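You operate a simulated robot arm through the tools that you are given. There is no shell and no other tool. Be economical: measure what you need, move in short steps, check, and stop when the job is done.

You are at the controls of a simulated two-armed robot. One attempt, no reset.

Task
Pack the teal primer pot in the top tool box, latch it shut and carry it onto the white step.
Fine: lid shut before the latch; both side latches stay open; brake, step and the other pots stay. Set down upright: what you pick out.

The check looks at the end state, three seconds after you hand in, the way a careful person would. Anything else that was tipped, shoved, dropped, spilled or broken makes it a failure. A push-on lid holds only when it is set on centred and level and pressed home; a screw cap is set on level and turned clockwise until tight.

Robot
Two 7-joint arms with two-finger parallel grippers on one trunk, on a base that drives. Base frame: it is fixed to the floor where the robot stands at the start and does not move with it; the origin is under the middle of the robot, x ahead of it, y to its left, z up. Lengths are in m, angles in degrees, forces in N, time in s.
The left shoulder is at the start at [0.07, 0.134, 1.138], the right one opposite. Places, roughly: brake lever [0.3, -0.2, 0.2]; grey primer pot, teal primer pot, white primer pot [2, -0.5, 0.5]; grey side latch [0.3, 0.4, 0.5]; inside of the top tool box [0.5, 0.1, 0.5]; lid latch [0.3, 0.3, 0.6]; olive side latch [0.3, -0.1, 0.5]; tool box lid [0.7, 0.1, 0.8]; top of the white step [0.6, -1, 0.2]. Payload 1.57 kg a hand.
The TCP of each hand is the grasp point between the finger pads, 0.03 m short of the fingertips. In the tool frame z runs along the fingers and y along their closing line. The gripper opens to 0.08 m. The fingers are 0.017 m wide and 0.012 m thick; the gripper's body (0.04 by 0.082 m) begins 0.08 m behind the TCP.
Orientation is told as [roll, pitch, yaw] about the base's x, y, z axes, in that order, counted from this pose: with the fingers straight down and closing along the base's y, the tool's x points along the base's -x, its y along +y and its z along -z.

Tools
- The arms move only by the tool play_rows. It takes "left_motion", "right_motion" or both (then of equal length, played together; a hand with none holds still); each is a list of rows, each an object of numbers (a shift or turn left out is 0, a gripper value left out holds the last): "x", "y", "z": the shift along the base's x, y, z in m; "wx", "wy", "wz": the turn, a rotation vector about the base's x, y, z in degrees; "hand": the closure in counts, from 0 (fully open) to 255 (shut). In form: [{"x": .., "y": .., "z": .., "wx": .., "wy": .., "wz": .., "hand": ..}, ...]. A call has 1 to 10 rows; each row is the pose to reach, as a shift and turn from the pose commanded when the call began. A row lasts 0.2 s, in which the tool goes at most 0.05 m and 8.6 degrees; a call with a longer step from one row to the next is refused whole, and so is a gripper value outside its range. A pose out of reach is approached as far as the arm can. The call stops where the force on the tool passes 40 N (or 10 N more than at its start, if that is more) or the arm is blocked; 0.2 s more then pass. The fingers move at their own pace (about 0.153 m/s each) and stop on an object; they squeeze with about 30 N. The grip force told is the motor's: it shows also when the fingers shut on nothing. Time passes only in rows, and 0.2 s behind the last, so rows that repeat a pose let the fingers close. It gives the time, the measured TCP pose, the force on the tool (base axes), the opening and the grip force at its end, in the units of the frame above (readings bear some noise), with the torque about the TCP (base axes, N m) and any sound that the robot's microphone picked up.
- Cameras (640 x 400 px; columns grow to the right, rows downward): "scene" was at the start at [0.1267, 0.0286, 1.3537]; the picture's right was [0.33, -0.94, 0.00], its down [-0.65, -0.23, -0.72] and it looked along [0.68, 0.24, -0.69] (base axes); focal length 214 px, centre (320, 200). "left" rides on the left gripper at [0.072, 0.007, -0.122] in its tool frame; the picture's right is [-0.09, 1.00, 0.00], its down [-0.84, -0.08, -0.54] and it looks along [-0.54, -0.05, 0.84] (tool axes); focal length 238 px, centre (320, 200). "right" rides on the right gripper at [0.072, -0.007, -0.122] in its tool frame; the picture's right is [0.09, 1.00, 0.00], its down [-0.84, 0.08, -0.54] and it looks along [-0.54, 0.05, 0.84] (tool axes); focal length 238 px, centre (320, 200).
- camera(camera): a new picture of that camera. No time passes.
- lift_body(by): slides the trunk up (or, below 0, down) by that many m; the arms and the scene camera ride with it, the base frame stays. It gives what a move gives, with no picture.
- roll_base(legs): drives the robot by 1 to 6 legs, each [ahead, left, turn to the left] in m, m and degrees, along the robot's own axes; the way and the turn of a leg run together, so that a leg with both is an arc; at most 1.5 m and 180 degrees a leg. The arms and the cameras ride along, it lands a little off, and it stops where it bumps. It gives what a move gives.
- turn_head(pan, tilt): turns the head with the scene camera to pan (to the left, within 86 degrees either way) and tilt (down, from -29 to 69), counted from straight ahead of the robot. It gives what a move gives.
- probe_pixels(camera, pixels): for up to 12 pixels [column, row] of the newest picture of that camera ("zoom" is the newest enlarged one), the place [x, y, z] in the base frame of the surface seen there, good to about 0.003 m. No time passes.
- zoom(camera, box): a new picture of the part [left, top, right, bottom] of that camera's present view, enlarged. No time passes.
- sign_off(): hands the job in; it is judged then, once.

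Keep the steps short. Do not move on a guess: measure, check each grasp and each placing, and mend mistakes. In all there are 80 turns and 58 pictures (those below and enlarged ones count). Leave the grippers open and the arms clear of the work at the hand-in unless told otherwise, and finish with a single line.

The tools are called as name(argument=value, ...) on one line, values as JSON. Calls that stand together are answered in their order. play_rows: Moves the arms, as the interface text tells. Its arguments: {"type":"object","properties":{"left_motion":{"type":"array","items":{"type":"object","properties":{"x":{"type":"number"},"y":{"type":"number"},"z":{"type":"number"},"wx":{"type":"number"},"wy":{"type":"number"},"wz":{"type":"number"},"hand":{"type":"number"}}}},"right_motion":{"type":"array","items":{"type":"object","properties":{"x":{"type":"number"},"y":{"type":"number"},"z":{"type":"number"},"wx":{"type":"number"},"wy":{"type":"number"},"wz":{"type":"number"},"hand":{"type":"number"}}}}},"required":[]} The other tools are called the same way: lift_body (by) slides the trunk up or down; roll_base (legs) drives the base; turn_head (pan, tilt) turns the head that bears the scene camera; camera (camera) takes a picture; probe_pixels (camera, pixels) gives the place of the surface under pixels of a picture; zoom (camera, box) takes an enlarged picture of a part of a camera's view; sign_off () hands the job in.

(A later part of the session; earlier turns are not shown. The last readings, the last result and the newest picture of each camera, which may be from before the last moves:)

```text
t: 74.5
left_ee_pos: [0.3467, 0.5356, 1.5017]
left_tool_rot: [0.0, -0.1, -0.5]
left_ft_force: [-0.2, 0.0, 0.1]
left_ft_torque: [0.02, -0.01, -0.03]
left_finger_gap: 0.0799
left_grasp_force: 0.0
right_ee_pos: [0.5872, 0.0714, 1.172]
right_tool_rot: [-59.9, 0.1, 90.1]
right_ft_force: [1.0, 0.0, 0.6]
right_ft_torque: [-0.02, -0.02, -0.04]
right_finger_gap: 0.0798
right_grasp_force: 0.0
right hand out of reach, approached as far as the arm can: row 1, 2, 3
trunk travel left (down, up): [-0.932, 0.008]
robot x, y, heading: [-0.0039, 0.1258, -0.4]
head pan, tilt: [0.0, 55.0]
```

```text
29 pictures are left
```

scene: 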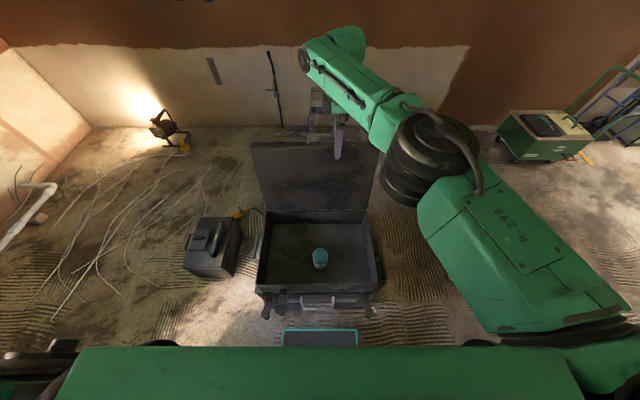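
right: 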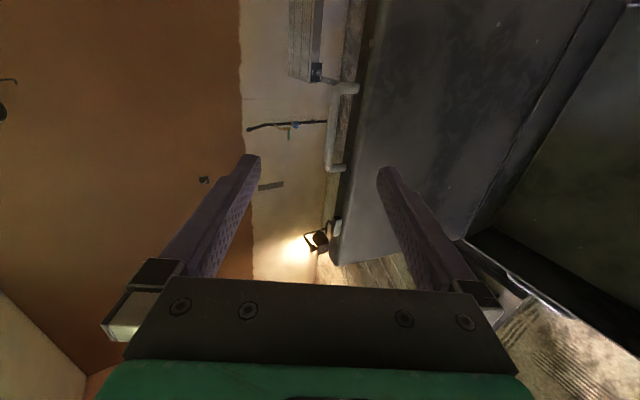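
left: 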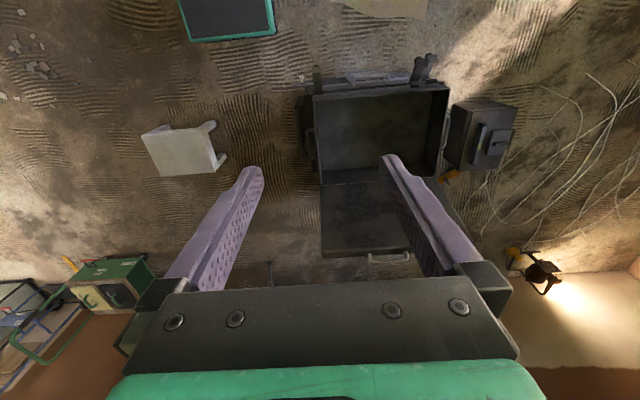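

I can see the handle (bar near column 330, rows 90 to 165). I zoom and measure it.

zoom(camera="right", box=[290, 60, 390, 200])

probe_pixels(camera="right", pixels=[[330, 125], [328, 125], [332, 125], [327, 140], [331, 140], [334, 160], [345, 88], [340, 169], [365, 125], [355, 150], [348, 150], [360, 100]])

```text
2.86 times, centred on (340, 130) of right
```

zoom: 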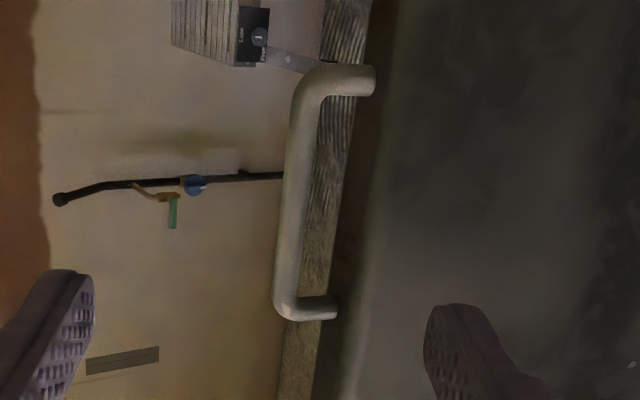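

```text
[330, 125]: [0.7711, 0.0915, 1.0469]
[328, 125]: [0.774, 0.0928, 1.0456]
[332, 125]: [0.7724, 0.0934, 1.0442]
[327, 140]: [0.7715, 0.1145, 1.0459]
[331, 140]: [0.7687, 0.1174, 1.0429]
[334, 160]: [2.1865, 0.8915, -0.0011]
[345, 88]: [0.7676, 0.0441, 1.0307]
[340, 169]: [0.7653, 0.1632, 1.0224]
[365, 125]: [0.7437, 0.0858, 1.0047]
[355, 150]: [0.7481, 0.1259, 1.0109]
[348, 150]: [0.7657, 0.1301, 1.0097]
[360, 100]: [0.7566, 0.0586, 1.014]
```

Bar centre ≈[0.774,0.104,1.043], ~1 cm thick, lid edge at z≈1.011. I part-close the fingers to ~0.03 and go to a pre-grasp point behind the bar along the tool axis.

play_rows(right_motion=[{"x": 0.03, "y": 0.008, "z": -0.02, "hand": 159}, {"x": 0.06, "y": 0.016, "z": -0.042}, {"x": 0.093, "y": 0.024, "z": -0.065}, {"x": 0.125, "y": 0.0325, "z": -0.0865}, {"x": 0.125, "y": 0.0325, "z": -0.0865}])

camera(camera="right")

```text
t: 75.7
left_ee_pos: [0.3464, 0.5355, 1.503]
left_tool_rot: [0.0, -0.1, -0.6]
left_ft_force: [-0.4, 0.5, -0.2]
left_ft_torque: [-0.03, 0.0, -0.03]
left_finger_gap: 0.0801
left_grasp_force: 0.1
right_ee_pos: [0.7134, 0.107, 1.0853]
right_tool_rot: [-60.0, -0.1, 90.3]
right_ft_force: [0.0, -0.2, 0.1]
right_ft_torque: [0.02, 0.01, -0.01]
right_finger_gap: 0.0299
right_grasp_force: 0.1
trunk travel left (down, up): [-0.932, 0.008]
robot x, y, heading: [-0.0022, 0.123, -0.4]
head pan, tilt: [0.0, 55.0]
```

```text
27 pictures are left
```

right: 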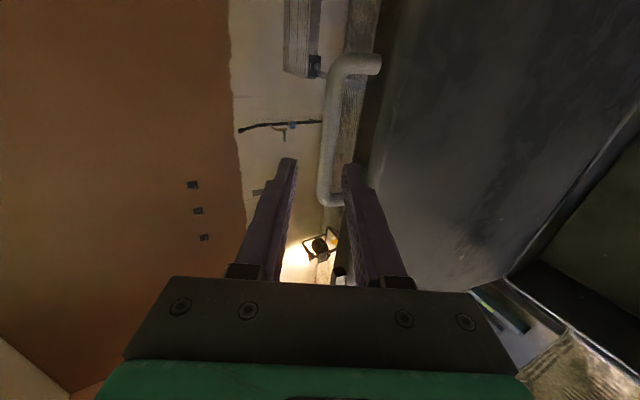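

The bar lies between the fingertips. I advance along the tool axis and close.

play_rows(right_motion=[{"x": 0.018, "y": -0.001, "z": -0.01}, {"x": 0.035, "y": -0.002, "z": -0.02}, {"x": 0.05, "y": -0.0035, "z": -0.03}, {"x": 0.05, "y": -0.0035, "z": -0.03}])

zoom(camera="right", box=[240, 60, 400, 300])

```text
t: 76.7
left_ee_pos: [0.347, 0.5346, 1.5024]
left_tool_rot: [0.1, -0.1, -0.6]
left_ft_force: [-0.1, -0.8, -1.0]
left_ft_torque: [0.03, -0.02, -0.01]
left_finger_gap: 0.0798
left_grasp_force: 0.0
right_ee_pos: [0.7319, 0.0817, 1.0753]
right_tool_rot: [-60.0, 0.0, 90.0]
right_ft_force: [-0.1, -0.3, 0.3]
right_ft_torque: [0.0, -0.04, 0.01]
right_finger_gap: 0.0298
right_grasp_force: 0.0
right hand out of reach, approached as far as the arm can: row 1, 2, 3, 4
trunk travel left (down, up): [-0.932, 0.008]
robot x, y, heading: [-0.0053, 0.1227, -0.5]
head pan, tilt: [0.0, 55.0]
```

```text
1.67 times, centred on (320, 180) of right
```

zoom: 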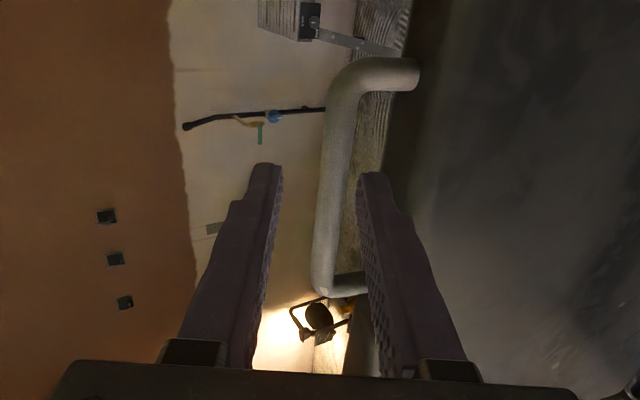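

Reach stops at x≈0.732. I draw the hand back and up a bit, roll the base 4 cm forward (base front then ≈0.24, still short of the stack), and come in again.

play_rows(right_motion=[{"x": -0.02, "z": 0.011}, {"x": -0.05, "z": 0.029}])

roll_base(legs=[[0.042, 0, 0]])

```text
t: 77.3
left_ee_pos: [0.3445, 0.5351, 1.5037]
left_tool_rot: [0.3, -0.4, -0.6]
left_ft_force: [-0.2, 1.1, 0.0]
left_ft_torque: [0.01, -0.04, 0.01]
left_finger_gap: 0.0801
left_grasp_force: 0.1
right_ee_pos: [0.6786, 0.0801, 1.1062]
right_tool_rot: [-60.0, -0.1, 90.0]
right_ft_force: [-0.5, 0.0, 0.2]
right_ft_torque: [-0.02, 0.04, 0.03]
right_finger_gap: 0.0301
right_grasp_force: 0.0
trunk travel left (down, up): [-0.932, 0.008]
robot x, y, heading: [-0.0027, 0.1259, -0.3]
head pan, tilt: [0.0, 55.0]
```

```text
t: 78.2
left_ee_pos: [0.377, 0.5359, 1.5066]
left_tool_rot: [0.0, -0.8, -0.6]
left_ft_force: [-0.6, -0.9, 0.1]
left_ft_torque: [0.01, -0.14, 0.0]
left_finger_gap: 0.0802
left_grasp_force: 0.1
right_ee_pos: [0.7132, 0.0833, 1.1117]
right_tool_rot: [-60.5, 0.1, 90.1]
right_ft_force: [-0.2, 0.0, -0.4]
right_ft_torque: [-0.01, -0.01, -0.01]
right_finger_gap: 0.0297
right_grasp_force: 0.0
trunk travel left (down, up): [-0.932, 0.008]
robot x, y, heading: [0.0342, 0.1244, -0.5]
head pan, tilt: [0.0, 55.0]
```

Now the pre-grasp point again, then in along the tool axis.

play_rows(right_motion=[{"x": -0.004, "y": 0.011, "z": -0.01}, {"x": -0.006, "y": 0.021, "z": -0.021}, {"x": 0.012, "y": 0.021, "z": -0.031}, {"x": 0.03, "y": 0.021, "z": -0.0415}, {"x": 0.047, "y": 0.021, "z": -0.0515}, {"x": 0.047, "y": 0.021, "z": -0.0515}])

zoom(camera="right", box=[240, 60, 400, 300])

```text
t: 79.6
left_ee_pos: [0.3863, 0.5347, 1.5039]
left_tool_rot: [0.1, -0.3, -0.6]
left_ft_force: [-0.6, 0.1, -0.5]
left_ft_torque: [-0.01, 0.01, 0.01]
left_finger_gap: 0.0801
left_grasp_force: 0.1
right_ee_pos: [0.7499, 0.1034, 1.0658]
right_tool_rot: [-60.0, -0.1, 90.0]
right_ft_force: [0.6, -0.8, 0.2]
right_ft_torque: [0.0, 0.02, -0.02]
right_finger_gap: 0.0299
right_grasp_force: 0.0
right hand out of reach, approached as far as the arm can: row 5, 6
trunk travel left (down, up): [-0.932, 0.008]
robot x, y, heading: [0.0395, 0.1257, -0.6]
head pan, tilt: [0.0, 55.0]
```

```text
1.67 times, centred on (320, 180) of right
```

zoom: 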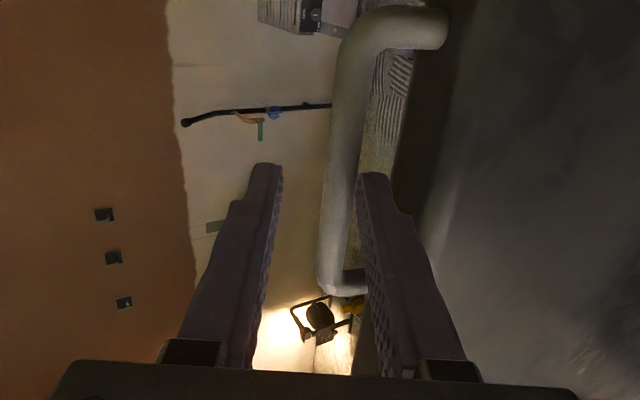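

The bar is only at the tips and reach ends here, so I pull back 2 cm, tilt 15° further forward for reach, and come in again.

play_rows(right_motion=[{"x": -0.02, "z": 0.004, "wy": -8}, {"x": -0.02, "z": -0.006, "wy": -15}, {"x": -0.02, "z": -0.006, "wy": -15}, {"x": -0.005, "z": -0.01, "wy": -15}, {"x": 0.0105, "z": -0.0138, "wy": -15}, {"x": 0.0105, "z": -0.0138, "wy": -15}])

zoom(camera="right", box=[240, 60, 400, 300])

```text
t: 81.0
left_ee_pos: [0.3876, 0.535, 1.5035]
left_tool_rot: [0.1, -0.2, -0.6]
left_ft_force: [0.7, -1.1, 0.2]
left_ft_torque: [-0.02, -0.05, -0.02]
left_finger_gap: 0.0801
left_grasp_force: 0.1
right_ee_pos: [0.746, 0.1016, 1.0557]
right_tool_rot: [-75.0, 0.0, 90.1]
right_ft_force: [0.0, 0.6, -1.1]
right_ft_torque: [0.0, -0.04, -0.01]
right_finger_gap: 0.03
right_grasp_force: 0.1
right hand out of reach, approached as far as the arm can: row 5, 6
trunk travel left (down, up): [-0.932, 0.008]
robot x, y, heading: [0.0373, 0.126, -0.7]
head pan, tilt: [0.0, 55.0]
```

```text
1.67 times, centred on (320, 180) of right
```

zoom: 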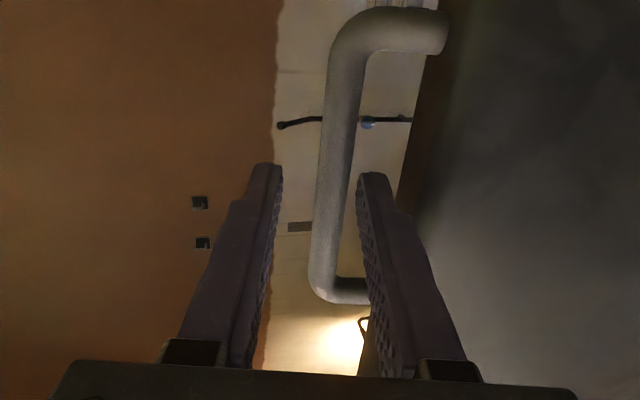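

The shoulder is too high above the wrist. I pull the hand back and up, lower the trunk 0.16, and come in again.

play_rows(right_motion=[{"x": -0.035, "z": 0.009}, {"x": -0.06, "z": 0.045}, {"x": -0.06, "z": 0.085}, {"x": -0.06, "z": 0.125}, {"x": -0.06, "z": 0.165}])

lift_body(by=-0.16)

```text
t: 82.2
left_ee_pos: [0.3858, 0.535, 1.5033]
left_tool_rot: [0.0, -0.3, -0.6]
left_ft_force: [0.4, 0.1, -0.5]
left_ft_torque: [0.01, 0.02, 0.02]
left_finger_gap: 0.08
left_grasp_force: 0.0
right_ee_pos: [0.6841, 0.1023, 1.2206]
right_tool_rot: [-74.9, 0.0, 90.1]
right_ft_force: [-0.1, -1.0, 1.0]
right_ft_torque: [0.0, 0.03, -0.04]
right_finger_gap: 0.0299
right_grasp_force: 0.0
trunk travel left (down, up): [-0.932, 0.008]
robot x, y, heading: [0.0376, 0.1244, -0.6]
head pan, tilt: [0.0, 55.0]
```

```text
t: 84.0
left_ee_pos: [0.3872, 0.5344, 1.3422]
left_tool_rot: [0.1, -0.3, -0.6]
left_ft_force: [0.2, 0.5, -0.4]
left_ft_torque: [0.02, -0.03, 0.01]
left_finger_gap: 0.0801
left_grasp_force: 0.1
right_ee_pos: [0.6854, 0.1045, 1.0605]
right_tool_rot: [-75.0, 0.0, 90.1]
right_ft_force: [0.8, 0.6, 0.3]
right_ft_torque: [-0.04, -0.03, -0.05]
right_finger_gap: 0.03
right_grasp_force: 0.0
trunk travel left (down, up): [-0.772, 0.168]
robot x, y, heading: [0.037, 0.125, -0.6]
head pan, tilt: [0.0, 55.0]
```

play_rows(right_motion=[{"x": 0.03}, {"x": 0.046}, {"x": 0.061, "z": -0.004}, {"x": 0.076, "z": -0.008}, {"x": 0.076, "z": -0.008}])

zoom(camera="right", box=[240, 60, 400, 300])

```text
t: 85.2
left_ee_pos: [0.3864, 0.5345, 1.3441]
left_tool_rot: [0.1, -0.2, -0.6]
left_ft_force: [0.7, -0.7, -0.3]
left_ft_torque: [0.03, -0.01, 0.0]
left_finger_gap: 0.0803
left_grasp_force: 0.0
right_ee_pos: [0.763, 0.1032, 1.0529]
right_tool_rot: [-74.9, -0.1, 90.1]
right_ft_force: [-0.8, 0.0, 0.2]
right_ft_torque: [-0.02, -0.01, 0.05]
right_finger_gap: 0.0301
right_grasp_force: 0.1
trunk travel left (down, up): [-0.772, 0.168]
robot x, y, heading: [0.037, 0.1248, -0.3]
head pan, tilt: [0.0, 55.0]
```

```text
1.67 times, centred on (320, 180) of right
```

zoom: 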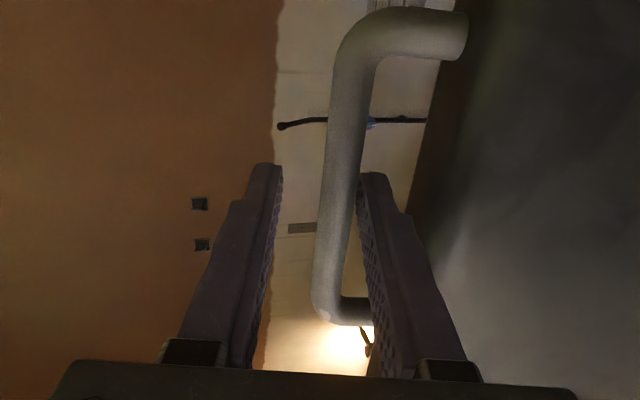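

Bar is between the fingers. I close.

play_rows(right_motion=[{"hand": 255}, {"hand": 255}, {"hand": 255}])

```text
t: 86.0
left_ee_pos: [0.391, 0.5352, 1.3429]
left_tool_rot: [0.1, -0.2, -0.6]
left_ft_force: [-0.2, -0.6, 0.0]
left_ft_torque: [-0.03, 0.02, 0.02]
left_finger_gap: 0.0801
left_grasp_force: 0.1
right_ee_pos: [0.7648, 0.1025, 1.0496]
right_tool_rot: [-74.8, 0.0, 90.1]
right_ft_force: [-1.7, -0.5, -0.4]
right_ft_torque: [0.01, 0.27, 0.12]
right_finger_gap: 0.0135
right_grasp_force: 30.5
trunk travel left (down, up): [-0.772, 0.168]
robot x, y, heading: [0.0348, 0.1275, -0.5]
head pan, tilt: [0.0, 55.0]
```

Bar gripped (0.0135). I swing the lid along the hinge arc, first part slowly, easing the hand's tilt as I go.

play_rows(right_motion=[{"x": -0.021, "z": 0.0048, "wy": 1.7}, {"x": -0.0421, "z": 0.0084, "wy": 3.4}, {"x": -0.0635, "z": 0.0108, "wy": 5.1}, {"x": -0.0849, "z": 0.012, "wy": 6.8}, {"x": -0.1063, "z": 0.0121, "wy": 8.5}, {"x": -0.1277, "z": 0.0109, "wy": 10.2}])

camera(camera="scene")

```text
t: 87.5
left_ee_pos: [0.39, 0.5347, 1.3417]
left_tool_rot: [0.0, 0.0, -0.6]
left_ft_force: [0.5, -0.3, 0.4]
left_ft_torque: [-0.02, 0.01, -0.01]
left_finger_gap: 0.08
left_grasp_force: 0.2
right_ee_pos: [0.6364, 0.103, 1.0609]
right_tool_rot: [-64.6, 0.0, 90.1]
right_ft_force: [0.9, 0.6, -10.5]
right_ft_torque: [0.04, 0.02, 0.05]
right_finger_gap: 0.0136
right_grasp_force: 30.4
trunk travel left (down, up): [-0.772, 0.168]
robot x, y, heading: [0.0361, 0.1248, -0.4]
head pan, tilt: [0.0, 55.0]
```

```text
22 pictures are left
```

scene: 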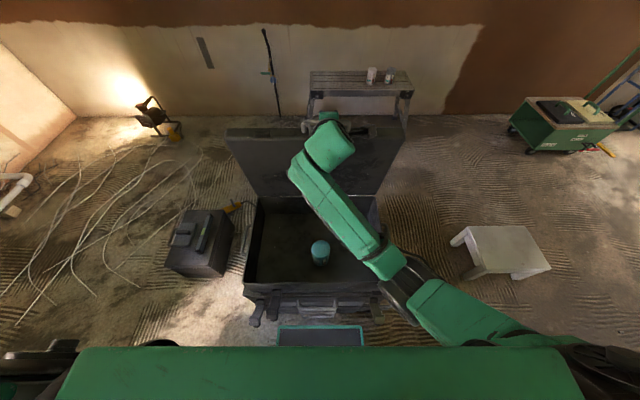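

Lid is past upright, pull small (10 N). On along the arc.

play_rows(right_motion=[{"x": -0.0423, "z": -0.008, "wy": 3.4}, {"x": -0.0835, "z": -0.019, "wy": 6.8}, {"x": -0.1232, "z": -0.0344, "wy": 10.2}, {"x": -0.161, "z": -0.0537, "wy": 13.6}, {"x": -0.1963, "z": -0.0771, "wy": 17}, {"x": -0.2287, "z": -0.1044, "wy": 20.4}])

```text
t: 88.8
left_ee_pos: [0.3894, 0.5348, 1.3427]
left_tool_rot: [0.1, -0.2, -0.6]
left_ft_force: [-0.3, -0.5, 0.4]
left_ft_torque: [-0.01, 0.02, 0.03]
left_finger_gap: 0.0799
left_grasp_force: 0.2
right_ee_pos: [0.4044, 0.1036, 0.9588]
right_tool_rot: [-44.3, -0.2, 90.0]
right_ft_force: [1.0, -3.5, -2.7]
right_ft_torque: [-0.21, 0.06, -0.17]
right_finger_gap: 0.0135
right_grasp_force: 30.1
trunk travel left (down, up): [-0.772, 0.168]
robot x, y, heading: [0.0369, 0.1242, -0.5]
head pan, tilt: [0.0, 55.0]
```

Following well. Next stretch, to about 9° from shut.

play_rows(right_motion=[{"x": -0.0292, "z": -0.0307, "wy": 3.4}, {"x": -0.0547, "z": -0.0646, "wy": 6.8}, {"x": -0.0763, "z": -0.1011, "wy": 10.2}, {"x": -0.0936, "z": -0.1399, "wy": 13.6}, {"x": -0.1066, "z": -0.1804, "wy": 17}, {"x": -0.115, "z": -0.2223, "wy": 20.4}])

camera(camera="scene")

```text
t: 90.2
left_ee_pos: [0.3891, 0.5364, 1.3431]
left_tool_rot: [-0.1, -0.1, -0.6]
left_ft_force: [-0.7, -0.2, 0.0]
left_ft_torque: [0.0, 0.0, -0.02]
left_finger_gap: 0.0799
left_grasp_force: 0.1
right_ee_pos: [0.2908, 0.103, 0.7352]
right_tool_rot: [-23.9, 0.1, 90.1]
right_ft_force: [4.7, 0.3, -2.4]
right_ft_torque: [-0.1, -0.08, 0.04]
right_finger_gap: 0.0139
right_grasp_force: 30.1
trunk travel left (down, up): [-0.772, 0.168]
robot x, y, heading: [0.0374, 0.1245, -0.1]
head pan, tilt: [0.0, 55.0]
```

```text
21 pictures are left
```

scene: 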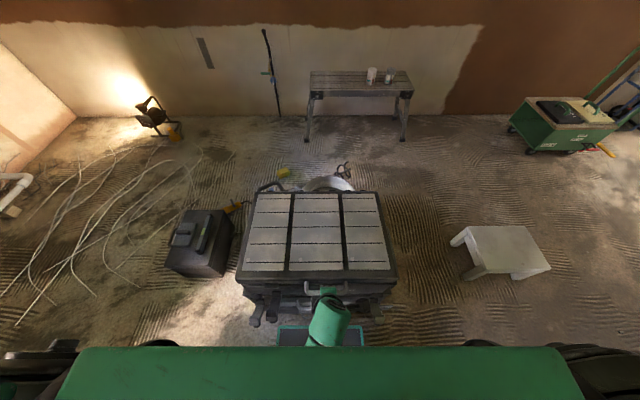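

Almost shut. I ease the last few centimetres down and press gently.

play_rows(right_motion=[{"x": -0.0015, "z": -0.01}, {"x": -0.0025, "z": -0.02}, {"x": -0.003, "z": -0.03}, {"x": -0.0035, "z": -0.038}, {"x": -0.0035, "z": -0.044}, {"x": -0.0035, "z": -0.05}, {"x": -0.0035, "z": -0.054}])

turn_head(pan=0, tilt=65)

zoom(camera="scene", box=[220, 130, 420, 300])

```text
t: 91.8
left_ee_pos: [0.3872, 0.5352, 1.3431]
left_tool_rot: [0.2, -0.2, -0.7]
left_ft_force: [0.6, -0.6, 1.0]
left_ft_torque: [0.0, 0.0, -0.01]
left_finger_gap: 0.0799
left_grasp_force: 0.0
right_ee_pos: [0.2933, 0.1044, 0.6886]
right_tool_rot: [-25.1, -0.4, 90.0]
right_ft_force: [6.8, -3.4, 24.4]
right_ft_torque: [-0.59, 0.01, -0.17]
right_finger_gap: 0.0141
right_grasp_force: 30.1
trunk travel left (down, up): [-0.772, 0.168]
robot x, y, heading: [0.0364, 0.124, -0.6]
head pan, tilt: [0.0, 55.0]
stopped in row 7 (right hand): the force on the tool passed its limit (the readings are from after the stop); the commanded pose is now the measured one
```

```text
t: 92.6
left_ee_pos: [0.3867, 0.5338, 1.3438]
left_tool_rot: [0.1, -0.3, -0.7]
left_ft_force: [-0.2, -1.0, -0.8]
left_ft_torque: [-0.04, 0.01, 0.0]
left_finger_gap: 0.0801
left_grasp_force: 0.1
right_ee_pos: [0.2909, 0.1039, 0.6871]
right_tool_rot: [-24.9, -0.4, 90.1]
right_ft_force: [11.5, -4.3, 31.5]
right_ft_torque: [0.16, -0.04, 0.1]
right_finger_gap: 0.0136
right_grasp_force: 29.8
trunk travel left (down, up): [-0.772, 0.168]
robot x, y, heading: [0.0363, 0.1225, -0.7]
head pan, tilt: [0.0, 65.0]
```

```text
2.35 times, centred on (320, 215) of scene
```

zoom: 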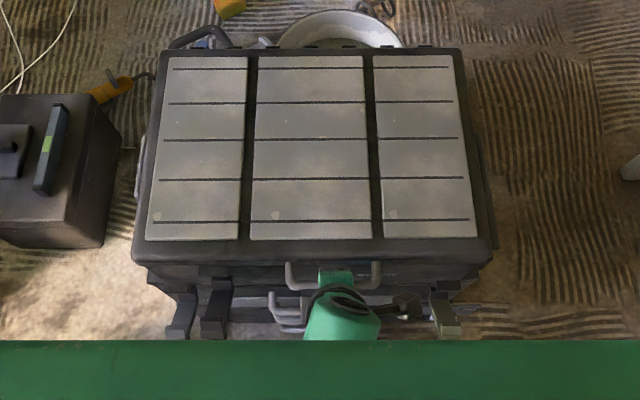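

Lid is shut. I release with a partial opening (so the inner finger doesn't hit the front) and withdraw along the tool axis, then up.

play_rows(right_motion=[{"z": 0.004}, {"z": 0.004, "hand": 165}, {"z": 0.004, "hand": 165}, {"x": -0.009, "z": 0.022}, {"x": -0.018, "z": 0.044}, {"x": -0.018, "z": 0.084}, {"x": -0.018, "z": 0.124}, {"x": -0.018, "z": 0.164}, {"x": -0.018, "z": 0.204}])

roll_base(legs=[[-0.16, 0, 0]])

turn_head(pan=0, tilt=58)

zoom(camera="scene", box=[220, 180, 420, 340])

```text
t: 94.7
left_ee_pos: [0.3869, 0.5356, 1.3427]
left_tool_rot: [0.0, -0.2, -0.7]
left_ft_force: [-0.3, 0.8, 0.2]
left_ft_torque: [-0.02, 0.01, -0.02]
left_finger_gap: 0.0801
left_grasp_force: 0.0
right_ee_pos: [0.2646, 0.0875, 0.8394]
right_tool_rot: [-20.6, 9.1, 91.5]
right_ft_force: [-0.4, 0.2, 0.3]
right_ft_torque: [-0.05, 0.02, 0.03]
right_finger_gap: 0.0283
right_grasp_force: 0.1
trunk travel left (down, up): [-0.772, 0.168]
robot x, y, heading: [0.0362, 0.1257, -0.6]
head pan, tilt: [0.0, 65.0]
stopped in row 9 (right hand): the arm was blocked; the commanded pose is now the measured one
```

```text
t: 96.1
left_ee_pos: [0.2291, 0.5368, 1.3415]
left_tool_rot: [-0.1, -0.1, -0.5]
left_ft_force: [-0.1, 0.8, 0.1]
left_ft_torque: [0.02, 0.0, 0.0]
left_finger_gap: 0.0798
left_grasp_force: 0.0
right_ee_pos: [0.1048, 0.0875, 0.8404]
right_tool_rot: [-20.6, 9.2, 91.6]
right_ft_force: [0.2, 0.4, 0.2]
right_ft_torque: [0.02, -0.01, -0.03]
right_finger_gap: 0.0284
right_grasp_force: 0.2
trunk travel left (down, up): [-0.772, 0.168]
robot x, y, heading: [-0.126, 0.1258, -0.5]
head pan, tilt: [0.0, 65.0]
```

```text
t: 96.8
left_ee_pos: [0.2251, 0.5368, 1.343]
left_tool_rot: [0.0, -0.2, -0.5]
left_ft_force: [0.2, 0.2, -0.2]
left_ft_torque: [0.04, 0.01, 0.01]
left_finger_gap: 0.08
left_grasp_force: 0.0
right_ee_pos: [0.1038, 0.088, 0.8399]
right_tool_rot: [-20.8, 9.2, 91.6]
right_ft_force: [-0.5, -1.1, -0.1]
right_ft_torque: [-0.01, 0.0, 0.01]
right_finger_gap: 0.0286
right_grasp_force: 0.1
trunk travel left (down, up): [-0.772, 0.168]
robot x, y, heading: [-0.1204, 0.1228, -0.5]
head pan, tilt: [0.0, 58.0]
```

```text
2.50 times, centred on (320, 260) of scene
```

zoom: 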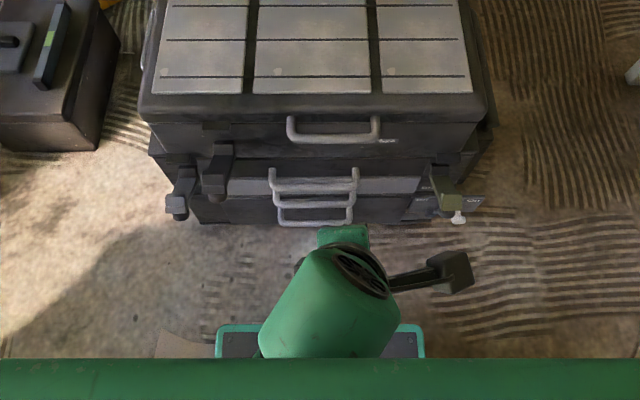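

The lid is down and flush. I measure both left levers and the keeper on the lid.

zoom(camera="scene", box=[260, 215, 340, 275])

probe_pixels(camera="zoom", pixels=[[150, 170], [200, 140], [190, 175], [215, 130], [235, 90], [275, 90], [210, 20], [95, 190], [110, 150], [80, 200], [130, 120], [190, 90]])

```text
6.67 times, centred on (300, 245) of scene
```

zoom: 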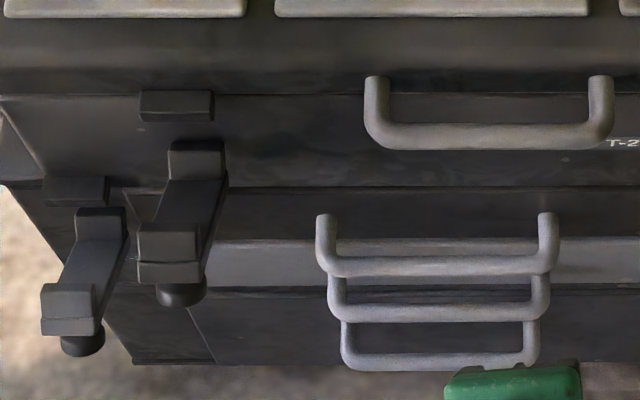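

```text
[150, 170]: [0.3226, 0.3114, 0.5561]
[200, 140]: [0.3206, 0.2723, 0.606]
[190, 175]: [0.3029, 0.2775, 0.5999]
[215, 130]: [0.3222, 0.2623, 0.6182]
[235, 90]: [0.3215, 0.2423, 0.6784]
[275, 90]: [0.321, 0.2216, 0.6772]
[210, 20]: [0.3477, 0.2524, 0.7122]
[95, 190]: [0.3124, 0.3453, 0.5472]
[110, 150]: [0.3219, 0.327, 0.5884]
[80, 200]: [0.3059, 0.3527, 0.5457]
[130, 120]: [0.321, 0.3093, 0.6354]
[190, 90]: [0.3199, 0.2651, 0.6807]
```

The inner lever (y≈0.275, pivot z≈0.6) sits below the lid's keeper at z≈0.68, so it is the lid latch; the outer one is the grey side latch. I measure the lever's end.

probe_pixels(camera="zoom", pixels=[[165, 250], [165, 272], [165, 230], [180, 295], [205, 250], [185, 205], [145, 240], [190, 240], [75, 320], [70, 295], [120, 230], [175, 105]])

```text
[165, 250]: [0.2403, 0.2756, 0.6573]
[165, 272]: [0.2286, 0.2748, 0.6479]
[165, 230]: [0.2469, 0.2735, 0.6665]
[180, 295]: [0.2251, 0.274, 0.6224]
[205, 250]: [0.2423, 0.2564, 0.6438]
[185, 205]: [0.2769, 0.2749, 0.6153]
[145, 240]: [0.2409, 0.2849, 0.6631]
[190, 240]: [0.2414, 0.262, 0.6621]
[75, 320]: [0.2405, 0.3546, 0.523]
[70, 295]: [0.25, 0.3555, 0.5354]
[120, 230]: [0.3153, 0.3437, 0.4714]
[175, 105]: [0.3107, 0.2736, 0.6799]
```

The lid latch lever points toward me, its end knob at about [0.23,0.275,0.62–0.66]. I'll push it up and over with the closed left fingers held level. First I back off for room and clear the right hand.

roll_base(legs=[[-0.15, 0, 0]])

play_rows(right_motion=[{"x": 0.03, "y": -0.02}, {"x": 0.06, "y": -0.05, "z": 0.01}, {"x": 0.08, "y": -0.08, "z": 0.03}, {"x": 0.1, "y": -0.11, "z": 0.05}, {"x": 0.1, "y": -0.14, "z": 0.08}, {"x": 0.1, "y": -0.17, "z": 0.11}, {"x": 0.1, "y": -0.2, "z": 0.14}, {"x": 0.1, "y": -0.22, "z": 0.17}, {"x": 0.1, "y": -0.24, "z": 0.2}], left_motion=[{"wy": -8}, {"wy": -16}, {"wy": -24}, {"wy": -32}, {"wy": -40}, {"wy": -48}, {"wy": -56}, {"wy": -64, "hand": 255}, {"wy": -72}])

```text
t: 98.2
left_ee_pos: [0.0787, 0.539, 1.3421]
left_tool_rot: [-0.1, -0.1, -0.4]
left_ft_force: [0.5, 0.5, -0.4]
left_ft_torque: [-0.01, 0.06, -0.01]
left_finger_gap: 0.08
left_grasp_force: 0.0
right_ee_pos: [-0.0454, 0.0896, 0.8388]
right_tool_rot: [-20.8, 9.2, 91.7]
right_ft_force: [-0.3, 0.1, 0.6]
right_ft_torque: [0.03, 0.04, 0.0]
right_finger_gap: 0.0283
right_grasp_force: 0.0
trunk travel left (down, up): [-0.772, 0.168]
robot x, y, heading: [-0.2703, 0.1278, -0.6]
head pan, tilt: [0.0, 58.0]
```

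```text
t: 99.7
left_ee_pos: [0.0779, 0.535, 1.3446]
left_tool_rot: [1.1, -52.2, -1.0]
left_ft_force: [0.7, -0.9, 0.2]
left_ft_torque: [0.03, 0.04, 0.01]
left_finger_gap: 0.0798
left_grasp_force: 0.0
right_ee_pos: [0.0592, -0.1385, 0.9645]
right_tool_rot: [-18.8, 21.0, 94.1]
right_ft_force: [0.3, -0.3, -0.8]
right_ft_torque: [0.05, -0.05, 0.02]
right_finger_gap: 0.028
right_grasp_force: 0.1
right hand out of reach, approached as far as the arm can: row 7
trunk travel left (down, up): [-0.772, 0.168]
robot x, y, heading: [-0.2767, 0.1268, -0.5]
head pan, tilt: [0.0, 58.0]
stopped in row 7 (right hand): the arm was blocked; the commanded pose is now the measured one
```

Right hand is clear. I finish the left tilt to level, lower the trunk and bring the left hand in front of and below the latch.

play_rows(left_motion=[{"wy": -8, "hand": 255}, {"wy": -16}, {"wy": -24, "x": 0.01}, {"wy": -32, "x": 0.02}, {"wy": -37.8, "x": 0.04}, {"wy": -37.8, "x": 0.06}, {"wy": -37.8, "x": 0.06}])

lift_body(by=-0.38)

play_rows(left_motion=[{"y": -0.03, "z": -0.03}, {"y": -0.06, "z": -0.06}, {"y": -0.09, "z": -0.09}, {"y": -0.12, "z": -0.12}, {"y": -0.15, "z": -0.15}, {"y": -0.18, "z": -0.18}, {"y": -0.21, "z": -0.21}, {"y": -0.235, "z": -0.245}, {"y": -0.262, "z": -0.285}])

camera(camera="scene")

```text
t: 101.3
left_ee_pos: [0.1351, 0.5372, 1.3429]
left_tool_rot: [95.7, -89.5, -95.6]
left_ft_force: [-0.6, 0.1, 0.5]
left_ft_torque: [-0.02, -0.05, -0.02]
left_finger_gap: 0.0
left_grasp_force: 21.4
right_ee_pos: [0.0572, -0.1352, 0.9669]
right_tool_rot: [-19.0, 21.2, 94.1]
right_ft_force: [-0.4, -0.1, 0.3]
right_ft_torque: [0.02, 0.02, -0.01]
right_finger_gap: 0.0283
right_grasp_force: 0.0
trunk travel left (down, up): [-0.772, 0.168]
robot x, y, heading: [-0.272, 0.1291, -0.7]
head pan, tilt: [0.0, 58.0]
```

```text
t: 105.0
left_ee_pos: [0.136, 0.5362, 0.9617]
left_tool_rot: [89.5, -89.5, -89.3]
left_ft_force: [-0.8, -0.4, 0.0]
left_ft_torque: [0.0, 0.01, -0.03]
left_finger_gap: 0.0
left_grasp_force: 21.1
right_ee_pos: [0.0586, -0.1353, 0.5861]
right_tool_rot: [-18.9, 21.3, 94.1]
right_ft_force: [0.2, -0.4, 0.6]
right_ft_torque: [0.0, 0.01, 0.03]
right_finger_gap: 0.0283
right_grasp_force: 0.0
trunk travel left (down, up): [-0.392, 0.548]
robot x, y, heading: [-0.276, 0.1309, -0.4]
head pan, tilt: [0.0, 58.0]
```

```text
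t: 107.0
left_ee_pos: [0.1353, 0.2745, 0.6785]
left_tool_rot: [122.8, -89.2, -122.7]
left_ft_force: [-0.2, -0.4, 1.1]
left_ft_torque: [-0.01, 0.01, -0.02]
left_finger_gap: 0.0001
left_grasp_force: 21.1
left hand out of reach, approached as far as the arm can: row 4, 5, 6, 7, 8
right_ee_pos: [0.0581, -0.136, 0.5878]
right_tool_rot: [-19.0, 21.3, 94.0]
right_ft_force: [1.1, 0.1, 0.7]
right_ft_torque: [-0.02, -0.03, 0.01]
right_finger_gap: 0.0281
right_grasp_force: 0.1
trunk travel left (down, up): [-0.392, 0.548]
robot x, y, heading: [-0.2762, 0.1285, -0.1]
head pan, tilt: [0.0, 58.0]
```

```text
17 pictures are left
```

scene: 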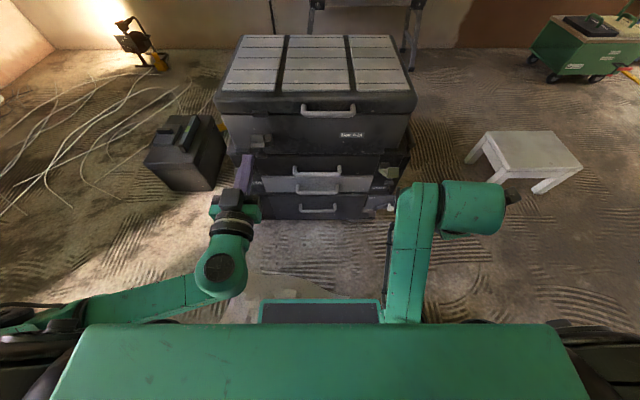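

Left hand is in front of the latch. I go below the lever's end (z≈0.565) and forward under it.

play_rows(left_motion=[{"z": -0.04}, {"z": -0.08}, {"z": -0.113}, {"z": -0.113, "x": 0.04, "y": -0.001}, {"z": -0.113, "x": 0.08, "y": -0.001}, {"z": -0.113, "x": 0.095, "y": -0.001}, {"z": -0.113, "x": 0.095, "y": -0.001}])

zoom(camera="scene", box=[180, 100, 320, 210])

```text
t: 108.6
left_ee_pos: [0.2327, 0.2742, 0.563]
left_tool_rot: [87.8, -89.5, -87.7]
left_ft_force: [0.9, -0.1, -0.5]
left_ft_torque: [-0.03, 0.0, -0.01]
left_finger_gap: 0.0
left_grasp_force: 21.2
right_ee_pos: [0.0585, -0.1352, 0.5863]
right_tool_rot: [-18.8, 21.1, 94.1]
right_ft_force: [-0.3, -0.5, -0.2]
right_ft_torque: [0.01, 0.03, -0.02]
right_finger_gap: 0.0285
right_grasp_force: 0.1
trunk travel left (down, up): [-0.392, 0.548]
robot x, y, heading: [-0.2756, 0.1279, -0.3]
head pan, tilt: [0.0, 58.0]
```

```text
3.64 times, centred on (250, 155) of scene
```

zoom: 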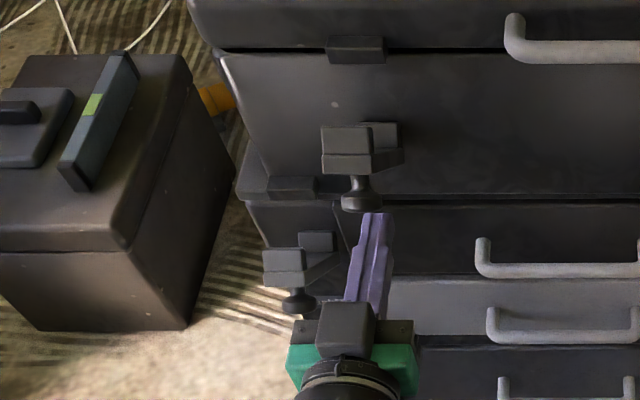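

The finger is under the lever's end knob, well clear of the grey side latch. I raise slowly.

play_rows(left_motion=[{"z": 0.02}, {"z": 0.035}, {"z": 0.05}, {"z": 0.065}, {"z": 0.08}, {"z": 0.095, "x": 0.003}])

zoom(camera="scene", box=[180, 100, 320, 210])

```text
t: 110.0
left_ee_pos: [0.2336, 0.2744, 0.659]
left_tool_rot: [75.0, -89.5, -75.0]
left_ft_force: [-5.7, 0.4, -5.3]
left_ft_torque: [0.03, 0.17, 0.01]
left_finger_gap: 0.0
left_grasp_force: 21.6
right_ee_pos: [0.0572, -0.1348, 0.5853]
right_tool_rot: [-18.9, 21.1, 94.1]
right_ft_force: [0.4, -1.3, 0.2]
right_ft_torque: [-0.01, 0.01, 0.0]
right_finger_gap: 0.0282
right_grasp_force: 0.1
trunk travel left (down, up): [-0.392, 0.548]
robot x, y, heading: [-0.2749, 0.1249, -0.3]
head pan, tilt: [0.0, 58.0]
```

```text
3.64 times, centred on (250, 155) of scene
```

zoom: 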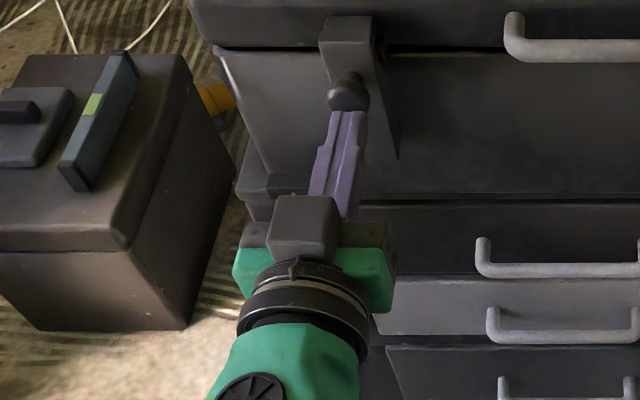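

The lever is nearly upright. I push forward to snap it home.

play_rows(left_motion=[{"z": 0.006, "x": 0.006}, {"z": 0.009, "x": 0.012}, {"z": 0.01, "x": 0.018}, {"z": 0.01, "x": 0.024}, {"z": 0.01, "x": 0.03}, {"z": 0.01, "x": 0.036}])

zoom(camera="scene", box=[180, 100, 320, 210])

```text
t: 111.4
left_ee_pos: [0.2691, 0.2753, 0.6694]
left_tool_rot: [95.3, -89.5, -95.2]
left_ft_force: [-5.3, 3.7, -1.2]
left_ft_torque: [0.02, 0.05, 0.06]
left_finger_gap: 0.0
left_grasp_force: 20.8
right_ee_pos: [0.0577, -0.1336, 0.5869]
right_tool_rot: [-19.0, 21.3, 94.1]
right_ft_force: [0.5, -0.9, -0.4]
right_ft_torque: [0.03, 0.0, 0.03]
right_finger_gap: 0.0283
right_grasp_force: 0.0
trunk travel left (down, up): [-0.392, 0.548]
robot x, y, heading: [-0.2727, 0.1291, -0.4]
head pan, tilt: [0.0, 58.0]
```

```text
3.64 times, centred on (250, 155) of scene
```

zoom: 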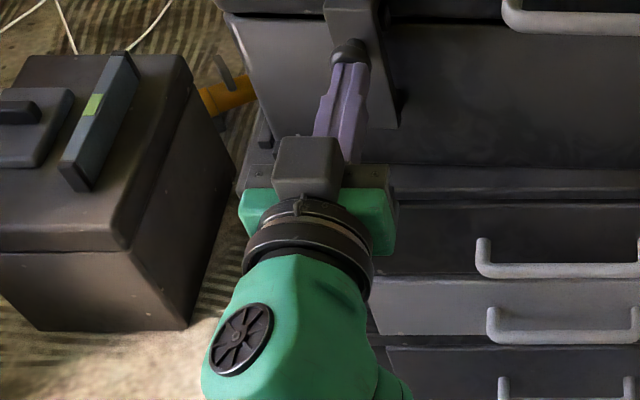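

The box itself seems to have slid back a little on the stack. I withdraw and look at whether the latch stays closed.

play_rows(left_motion=[{"x": -0.03}, {"x": -0.07}, {"x": -0.11}, {"x": -0.14, "y": 0.03}, {"x": -0.14, "y": 0.07}, {"x": -0.14, "y": 0.11}, {"x": -0.14, "y": 0.15}])

camera(camera="scene")

zoom(camera="scene", box=[210, 70, 310, 170])

probe_pixels(camera="scene", pixels=[[215, 105], [412, 105], [330, 100], [240, 40], [395, 40], [330, 135], [330, 155], [275, 115]])

```text
t: 113.0
left_ee_pos: [0.1286, 0.4261, 0.6697]
left_tool_rot: [94.2, -89.5, -94.1]
left_ft_force: [0.7, -0.6, -0.2]
left_ft_torque: [0.02, -0.04, -0.01]
left_finger_gap: 0.0
left_grasp_force: 21.3
right_ee_pos: [0.0583, -0.1351, 0.5858]
right_tool_rot: [-18.9, 21.2, 94.1]
right_ft_force: [0.4, -0.6, 0.3]
right_ft_torque: [0.02, -0.01, -0.02]
right_finger_gap: 0.0283
right_grasp_force: 0.0
trunk travel left (down, up): [-0.392, 0.548]
robot x, y, heading: [-0.2718, 0.1286, -0.2]
head pan, tilt: [0.0, 58.0]
```

```text
13 pictures are left
```

scene: 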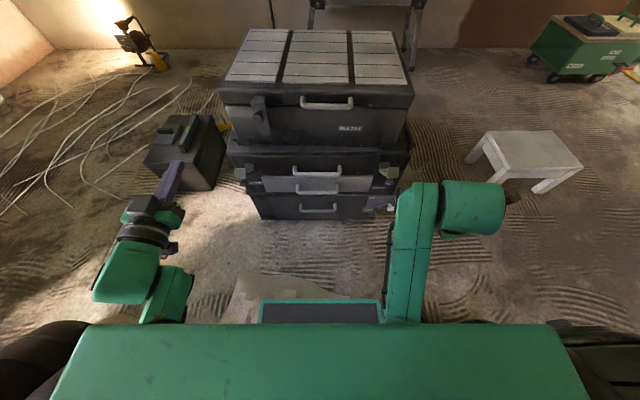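

```text
4.00 times, centred on (260, 120) of scene
```

zoom: 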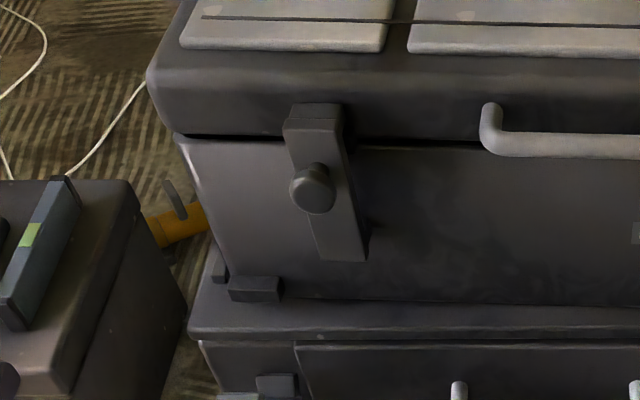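

```text
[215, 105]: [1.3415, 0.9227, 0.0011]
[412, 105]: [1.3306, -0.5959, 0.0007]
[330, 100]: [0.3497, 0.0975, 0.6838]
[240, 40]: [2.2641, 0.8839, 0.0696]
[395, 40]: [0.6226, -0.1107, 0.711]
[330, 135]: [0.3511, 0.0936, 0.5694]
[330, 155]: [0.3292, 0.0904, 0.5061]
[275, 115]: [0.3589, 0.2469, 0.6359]
```

The latch is up and hooked over the lid's keeper, lid shut, both side latches still open. The box slid back about 3 cm on the stack, harmless since it is to be moved. Next: raise the trunk and set both hands pointing down, out to the sides, for the side handles.

lift_body(by=0.4)

play_rows(left_motion=[{"wy": 8, "y": 0.012, "x": -0.005}, {"wy": 16, "y": 0.024, "x": -0.01}, {"wy": 24, "y": 0.036, "x": -0.015}, {"wy": 32, "y": 0.048, "x": -0.02}, {"wy": 40, "y": 0.06, "x": -0.03}, {"wy": 48, "y": 0.072, "x": -0.04}, {"wy": 56, "y": 0.084, "x": -0.05}, {"wy": 64, "y": 0.096, "x": -0.06, "hand": 0}, {"wy": 72, "y": 0.108, "x": -0.07}, {"wy": 80, "y": 0.12, "x": -0.08}], right_motion=[{"wx": 2.64, "wz": -7.97, "y": -0.015}, {"wx": 5.28, "wz": -15.94, "y": -0.03}, {"wx": 7.92, "wz": -23.9, "y": -0.045}, {"wx": 10.56, "wz": -31.88, "y": -0.06}, {"wx": 13.2, "wz": -39.85, "y": -0.075}, {"wx": 15.84, "wz": -47.8, "y": -0.09}, {"wx": 18.48, "wz": -55.8, "y": -0.105}, {"wx": 21.1, "wz": -63.8, "y": -0.12, "hand": 0}, {"wx": 23.8, "wz": -71.7, "y": -0.135}, {"wx": 26.4, "wz": -79.7, "y": -0.15}])

```text
t: 116.8
left_ee_pos: [0.1293, 0.4244, 1.0696]
left_tool_rot: [89.0, -89.5, -88.9]
left_ft_force: [0.0, -0.2, 0.5]
left_ft_torque: [-0.04, -0.02, 0.03]
left_finger_gap: 0.0001
left_grasp_force: 21.1
right_ee_pos: [0.0586, -0.1352, 0.9854]
right_tool_rot: [-18.8, 21.2, 94.2]
right_ft_force: [-0.2, -0.6, 0.4]
right_ft_torque: [0.02, -0.03, 0.04]
right_finger_gap: 0.028
right_grasp_force: 0.0
trunk travel left (down, up): [-0.792, 0.148]
robot x, y, heading: [-0.2741, 0.1271, -0.5]
head pan, tilt: [0.0, 58.0]
```

```text
t: 117.8
left_ee_pos: [0.1522, 0.4822, 1.0404]
left_tool_rot: [1.7, -61.6, -1.7]
left_ft_force: [0.7, 0.5, -0.1]
left_ft_torque: [0.01, 0.01, 0.0]
left_finger_gap: 0.0
left_grasp_force: 20.8
left hand out of reach, approached as far as the arm can: row 2, 3, 4
right_ee_pos: [0.0516, -0.2305, 1.0039]
right_tool_rot: [-20.3, 21.1, 64.0]
right_ft_force: [0.5, 0.3, 0.0]
right_ft_torque: [0.02, -0.05, 0.01]
right_finger_gap: 0.0285
right_grasp_force: 0.0
trunk travel left (down, up): [-0.792, 0.148]
robot x, y, heading: [-0.2697, 0.13, -0.4]
head pan, tilt: [0.0, 58.0]
stopped in row 4 (right hand): the arm was blocked; the commanded pose is now the measured one
```

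The right arm gets stuck turning so close in. I first stretch it forward and out, then turn; the left continues.

play_rows(left_motion=[{"wy": 8}, {"wy": 16}, {"wy": 24}, {"wy": 32}, {"wy": 40}, {"wy": 48}, {"wy": 56}, {"wy": 61.5}], right_motion=[{"x": 0.04}, {"x": 0.08}, {"x": 0.12}, {"x": 0.15, "z": 0.02}, {"x": 0.15, "z": 0.05}, {"x": 0.15, "z": 0.08}, {"x": 0.15, "z": 0.1}, {"x": 0.15, "z": 0.1}])

play_rows(right_motion=[{"wz": -8}, {"wz": -16}, {"wz": -24}, {"wz": -32}, {"wz": -40}, {"wz": -48}, {"wz": -56}, {"wz": -64}])

```text
t: 119.6
left_ee_pos: [0.1514, 0.4817, 1.0406]
left_tool_rot: [0.4, 0.1, -0.7]
left_ft_force: [-0.1, -0.6, 0.4]
left_ft_torque: [0.01, -0.01, 0.02]
left_finger_gap: 0.0002
left_grasp_force: 20.8
left hand out of reach, approached as far as the arm can: row 1, 2
right_ee_pos: [0.2021, -0.2311, 1.1024]
right_tool_rot: [-20.2, 20.9, 64.0]
right_ft_force: [0.2, 0.0, -0.1]
right_ft_torque: [-0.04, 0.0, 0.02]
right_finger_gap: 0.0283
right_grasp_force: 0.2
trunk travel left (down, up): [-0.792, 0.148]
robot x, y, heading: [-0.2715, 0.1265, -0.2]
head pan, tilt: [0.0, 58.0]
```

```text
t: 121.4
left_ee_pos: [0.1518, 0.4823, 1.0395]
left_tool_rot: [0.5, -0.2, -0.9]
left_ft_force: [0.7, -0.7, -0.1]
left_ft_torque: [0.0, 0.01, 0.01]
left_finger_gap: 0.0
left_grasp_force: 21.1
right_ee_pos: [0.2013, -0.23, 1.1043]
right_tool_rot: [-20.4, 21.0, 0.0]
right_ft_force: [-0.4, 0.3, -0.3]
right_ft_torque: [-0.04, 0.02, -0.01]
right_finger_gap: 0.0281
right_grasp_force: 0.0
trunk travel left (down, up): [-0.792, 0.148]
robot x, y, heading: [-0.2744, 0.1273, -0.3]
head pan, tilt: [0.0, 58.0]
```

Now I level the right hand, open both, and roll forward to the stack for a look at the side handles.

play_rows(right_motion=[{"wx": 5, "wy": -5.2, "wz": -0.9, "hand": 0}, {"wx": 10, "wy": -10.4, "wz": -1.8}, {"wx": 15, "wy": -15.6, "wz": -2.8}, {"wx": 20.2, "wy": -20.8, "wz": -3.7}, {"wx": 20.2, "wy": -20.8, "wz": -3.7}], left_motion=[{"hand": 0}, {"hand": 0}, {"hand": 0}, {"hand": 0}, {"hand": 0}])

roll_base(legs=[[0.31, 0, 0.3]])

camera(camera="left")

camera(camera="right")

```text
t: 122.6
left_ee_pos: [0.1511, 0.4824, 1.0401]
left_tool_rot: [0.3, -0.1, -0.7]
left_ft_force: [-0.8, -0.4, -0.7]
left_ft_torque: [0.03, 0.03, -0.01]
left_finger_gap: 0.08
left_grasp_force: 0.0
right_ee_pos: [0.2025, -0.2296, 1.1042]
right_tool_rot: [0.2, -0.1, 0.1]
right_ft_force: [0.2, -0.5, -0.5]
right_ft_torque: [0.02, -0.03, -0.04]
right_finger_gap: 0.0799
right_grasp_force: 0.0
trunk travel left (down, up): [-0.792, 0.148]
robot x, y, heading: [-0.277, 0.1264, -0.3]
head pan, tilt: [0.0, 58.0]
```

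```text
t: 124.7
left_ee_pos: [0.4601, 0.4841, 1.04]
left_tool_rot: [0.3, -0.1, -0.5]
left_ft_force: [-0.6, 0.3, 0.4]
left_ft_torque: [0.01, 0.0, 0.01]
left_finger_gap: 0.08
left_grasp_force: 0.1
right_ee_pos: [0.515, -0.2295, 1.1035]
right_tool_rot: [0.1, -0.2, 0.4]
right_ft_force: [-0.8, 0.2, -0.6]
right_ft_torque: [-0.01, 0.02, 0.02]
right_finger_gap: 0.0797
right_grasp_force: 0.1
trunk travel left (down, up): [-0.792, 0.148]
robot x, y, heading: [0.0386, 0.1277, -0.1]
head pan, tilt: [0.0, 58.0]
```

```text
11 pictures are left
```

left: 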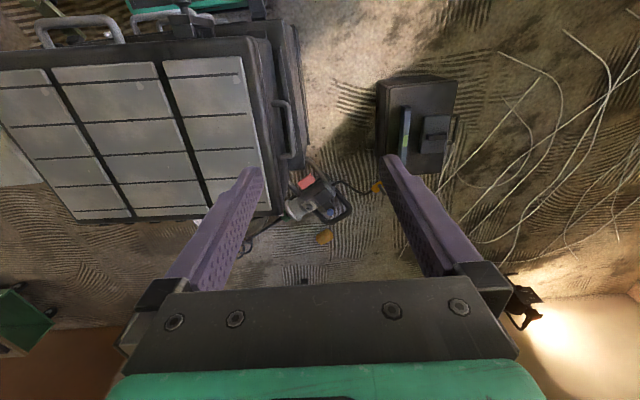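

```text
10 pictures are left
```

right: 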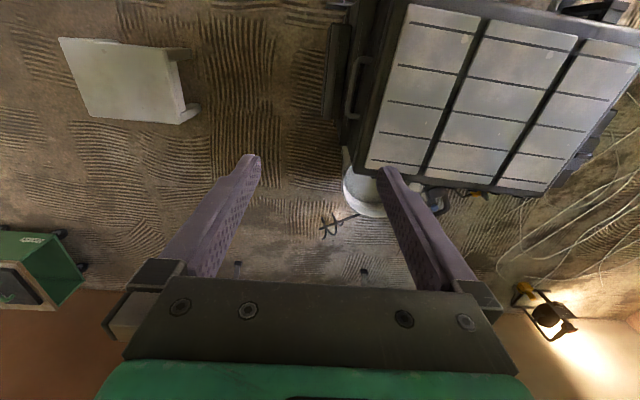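

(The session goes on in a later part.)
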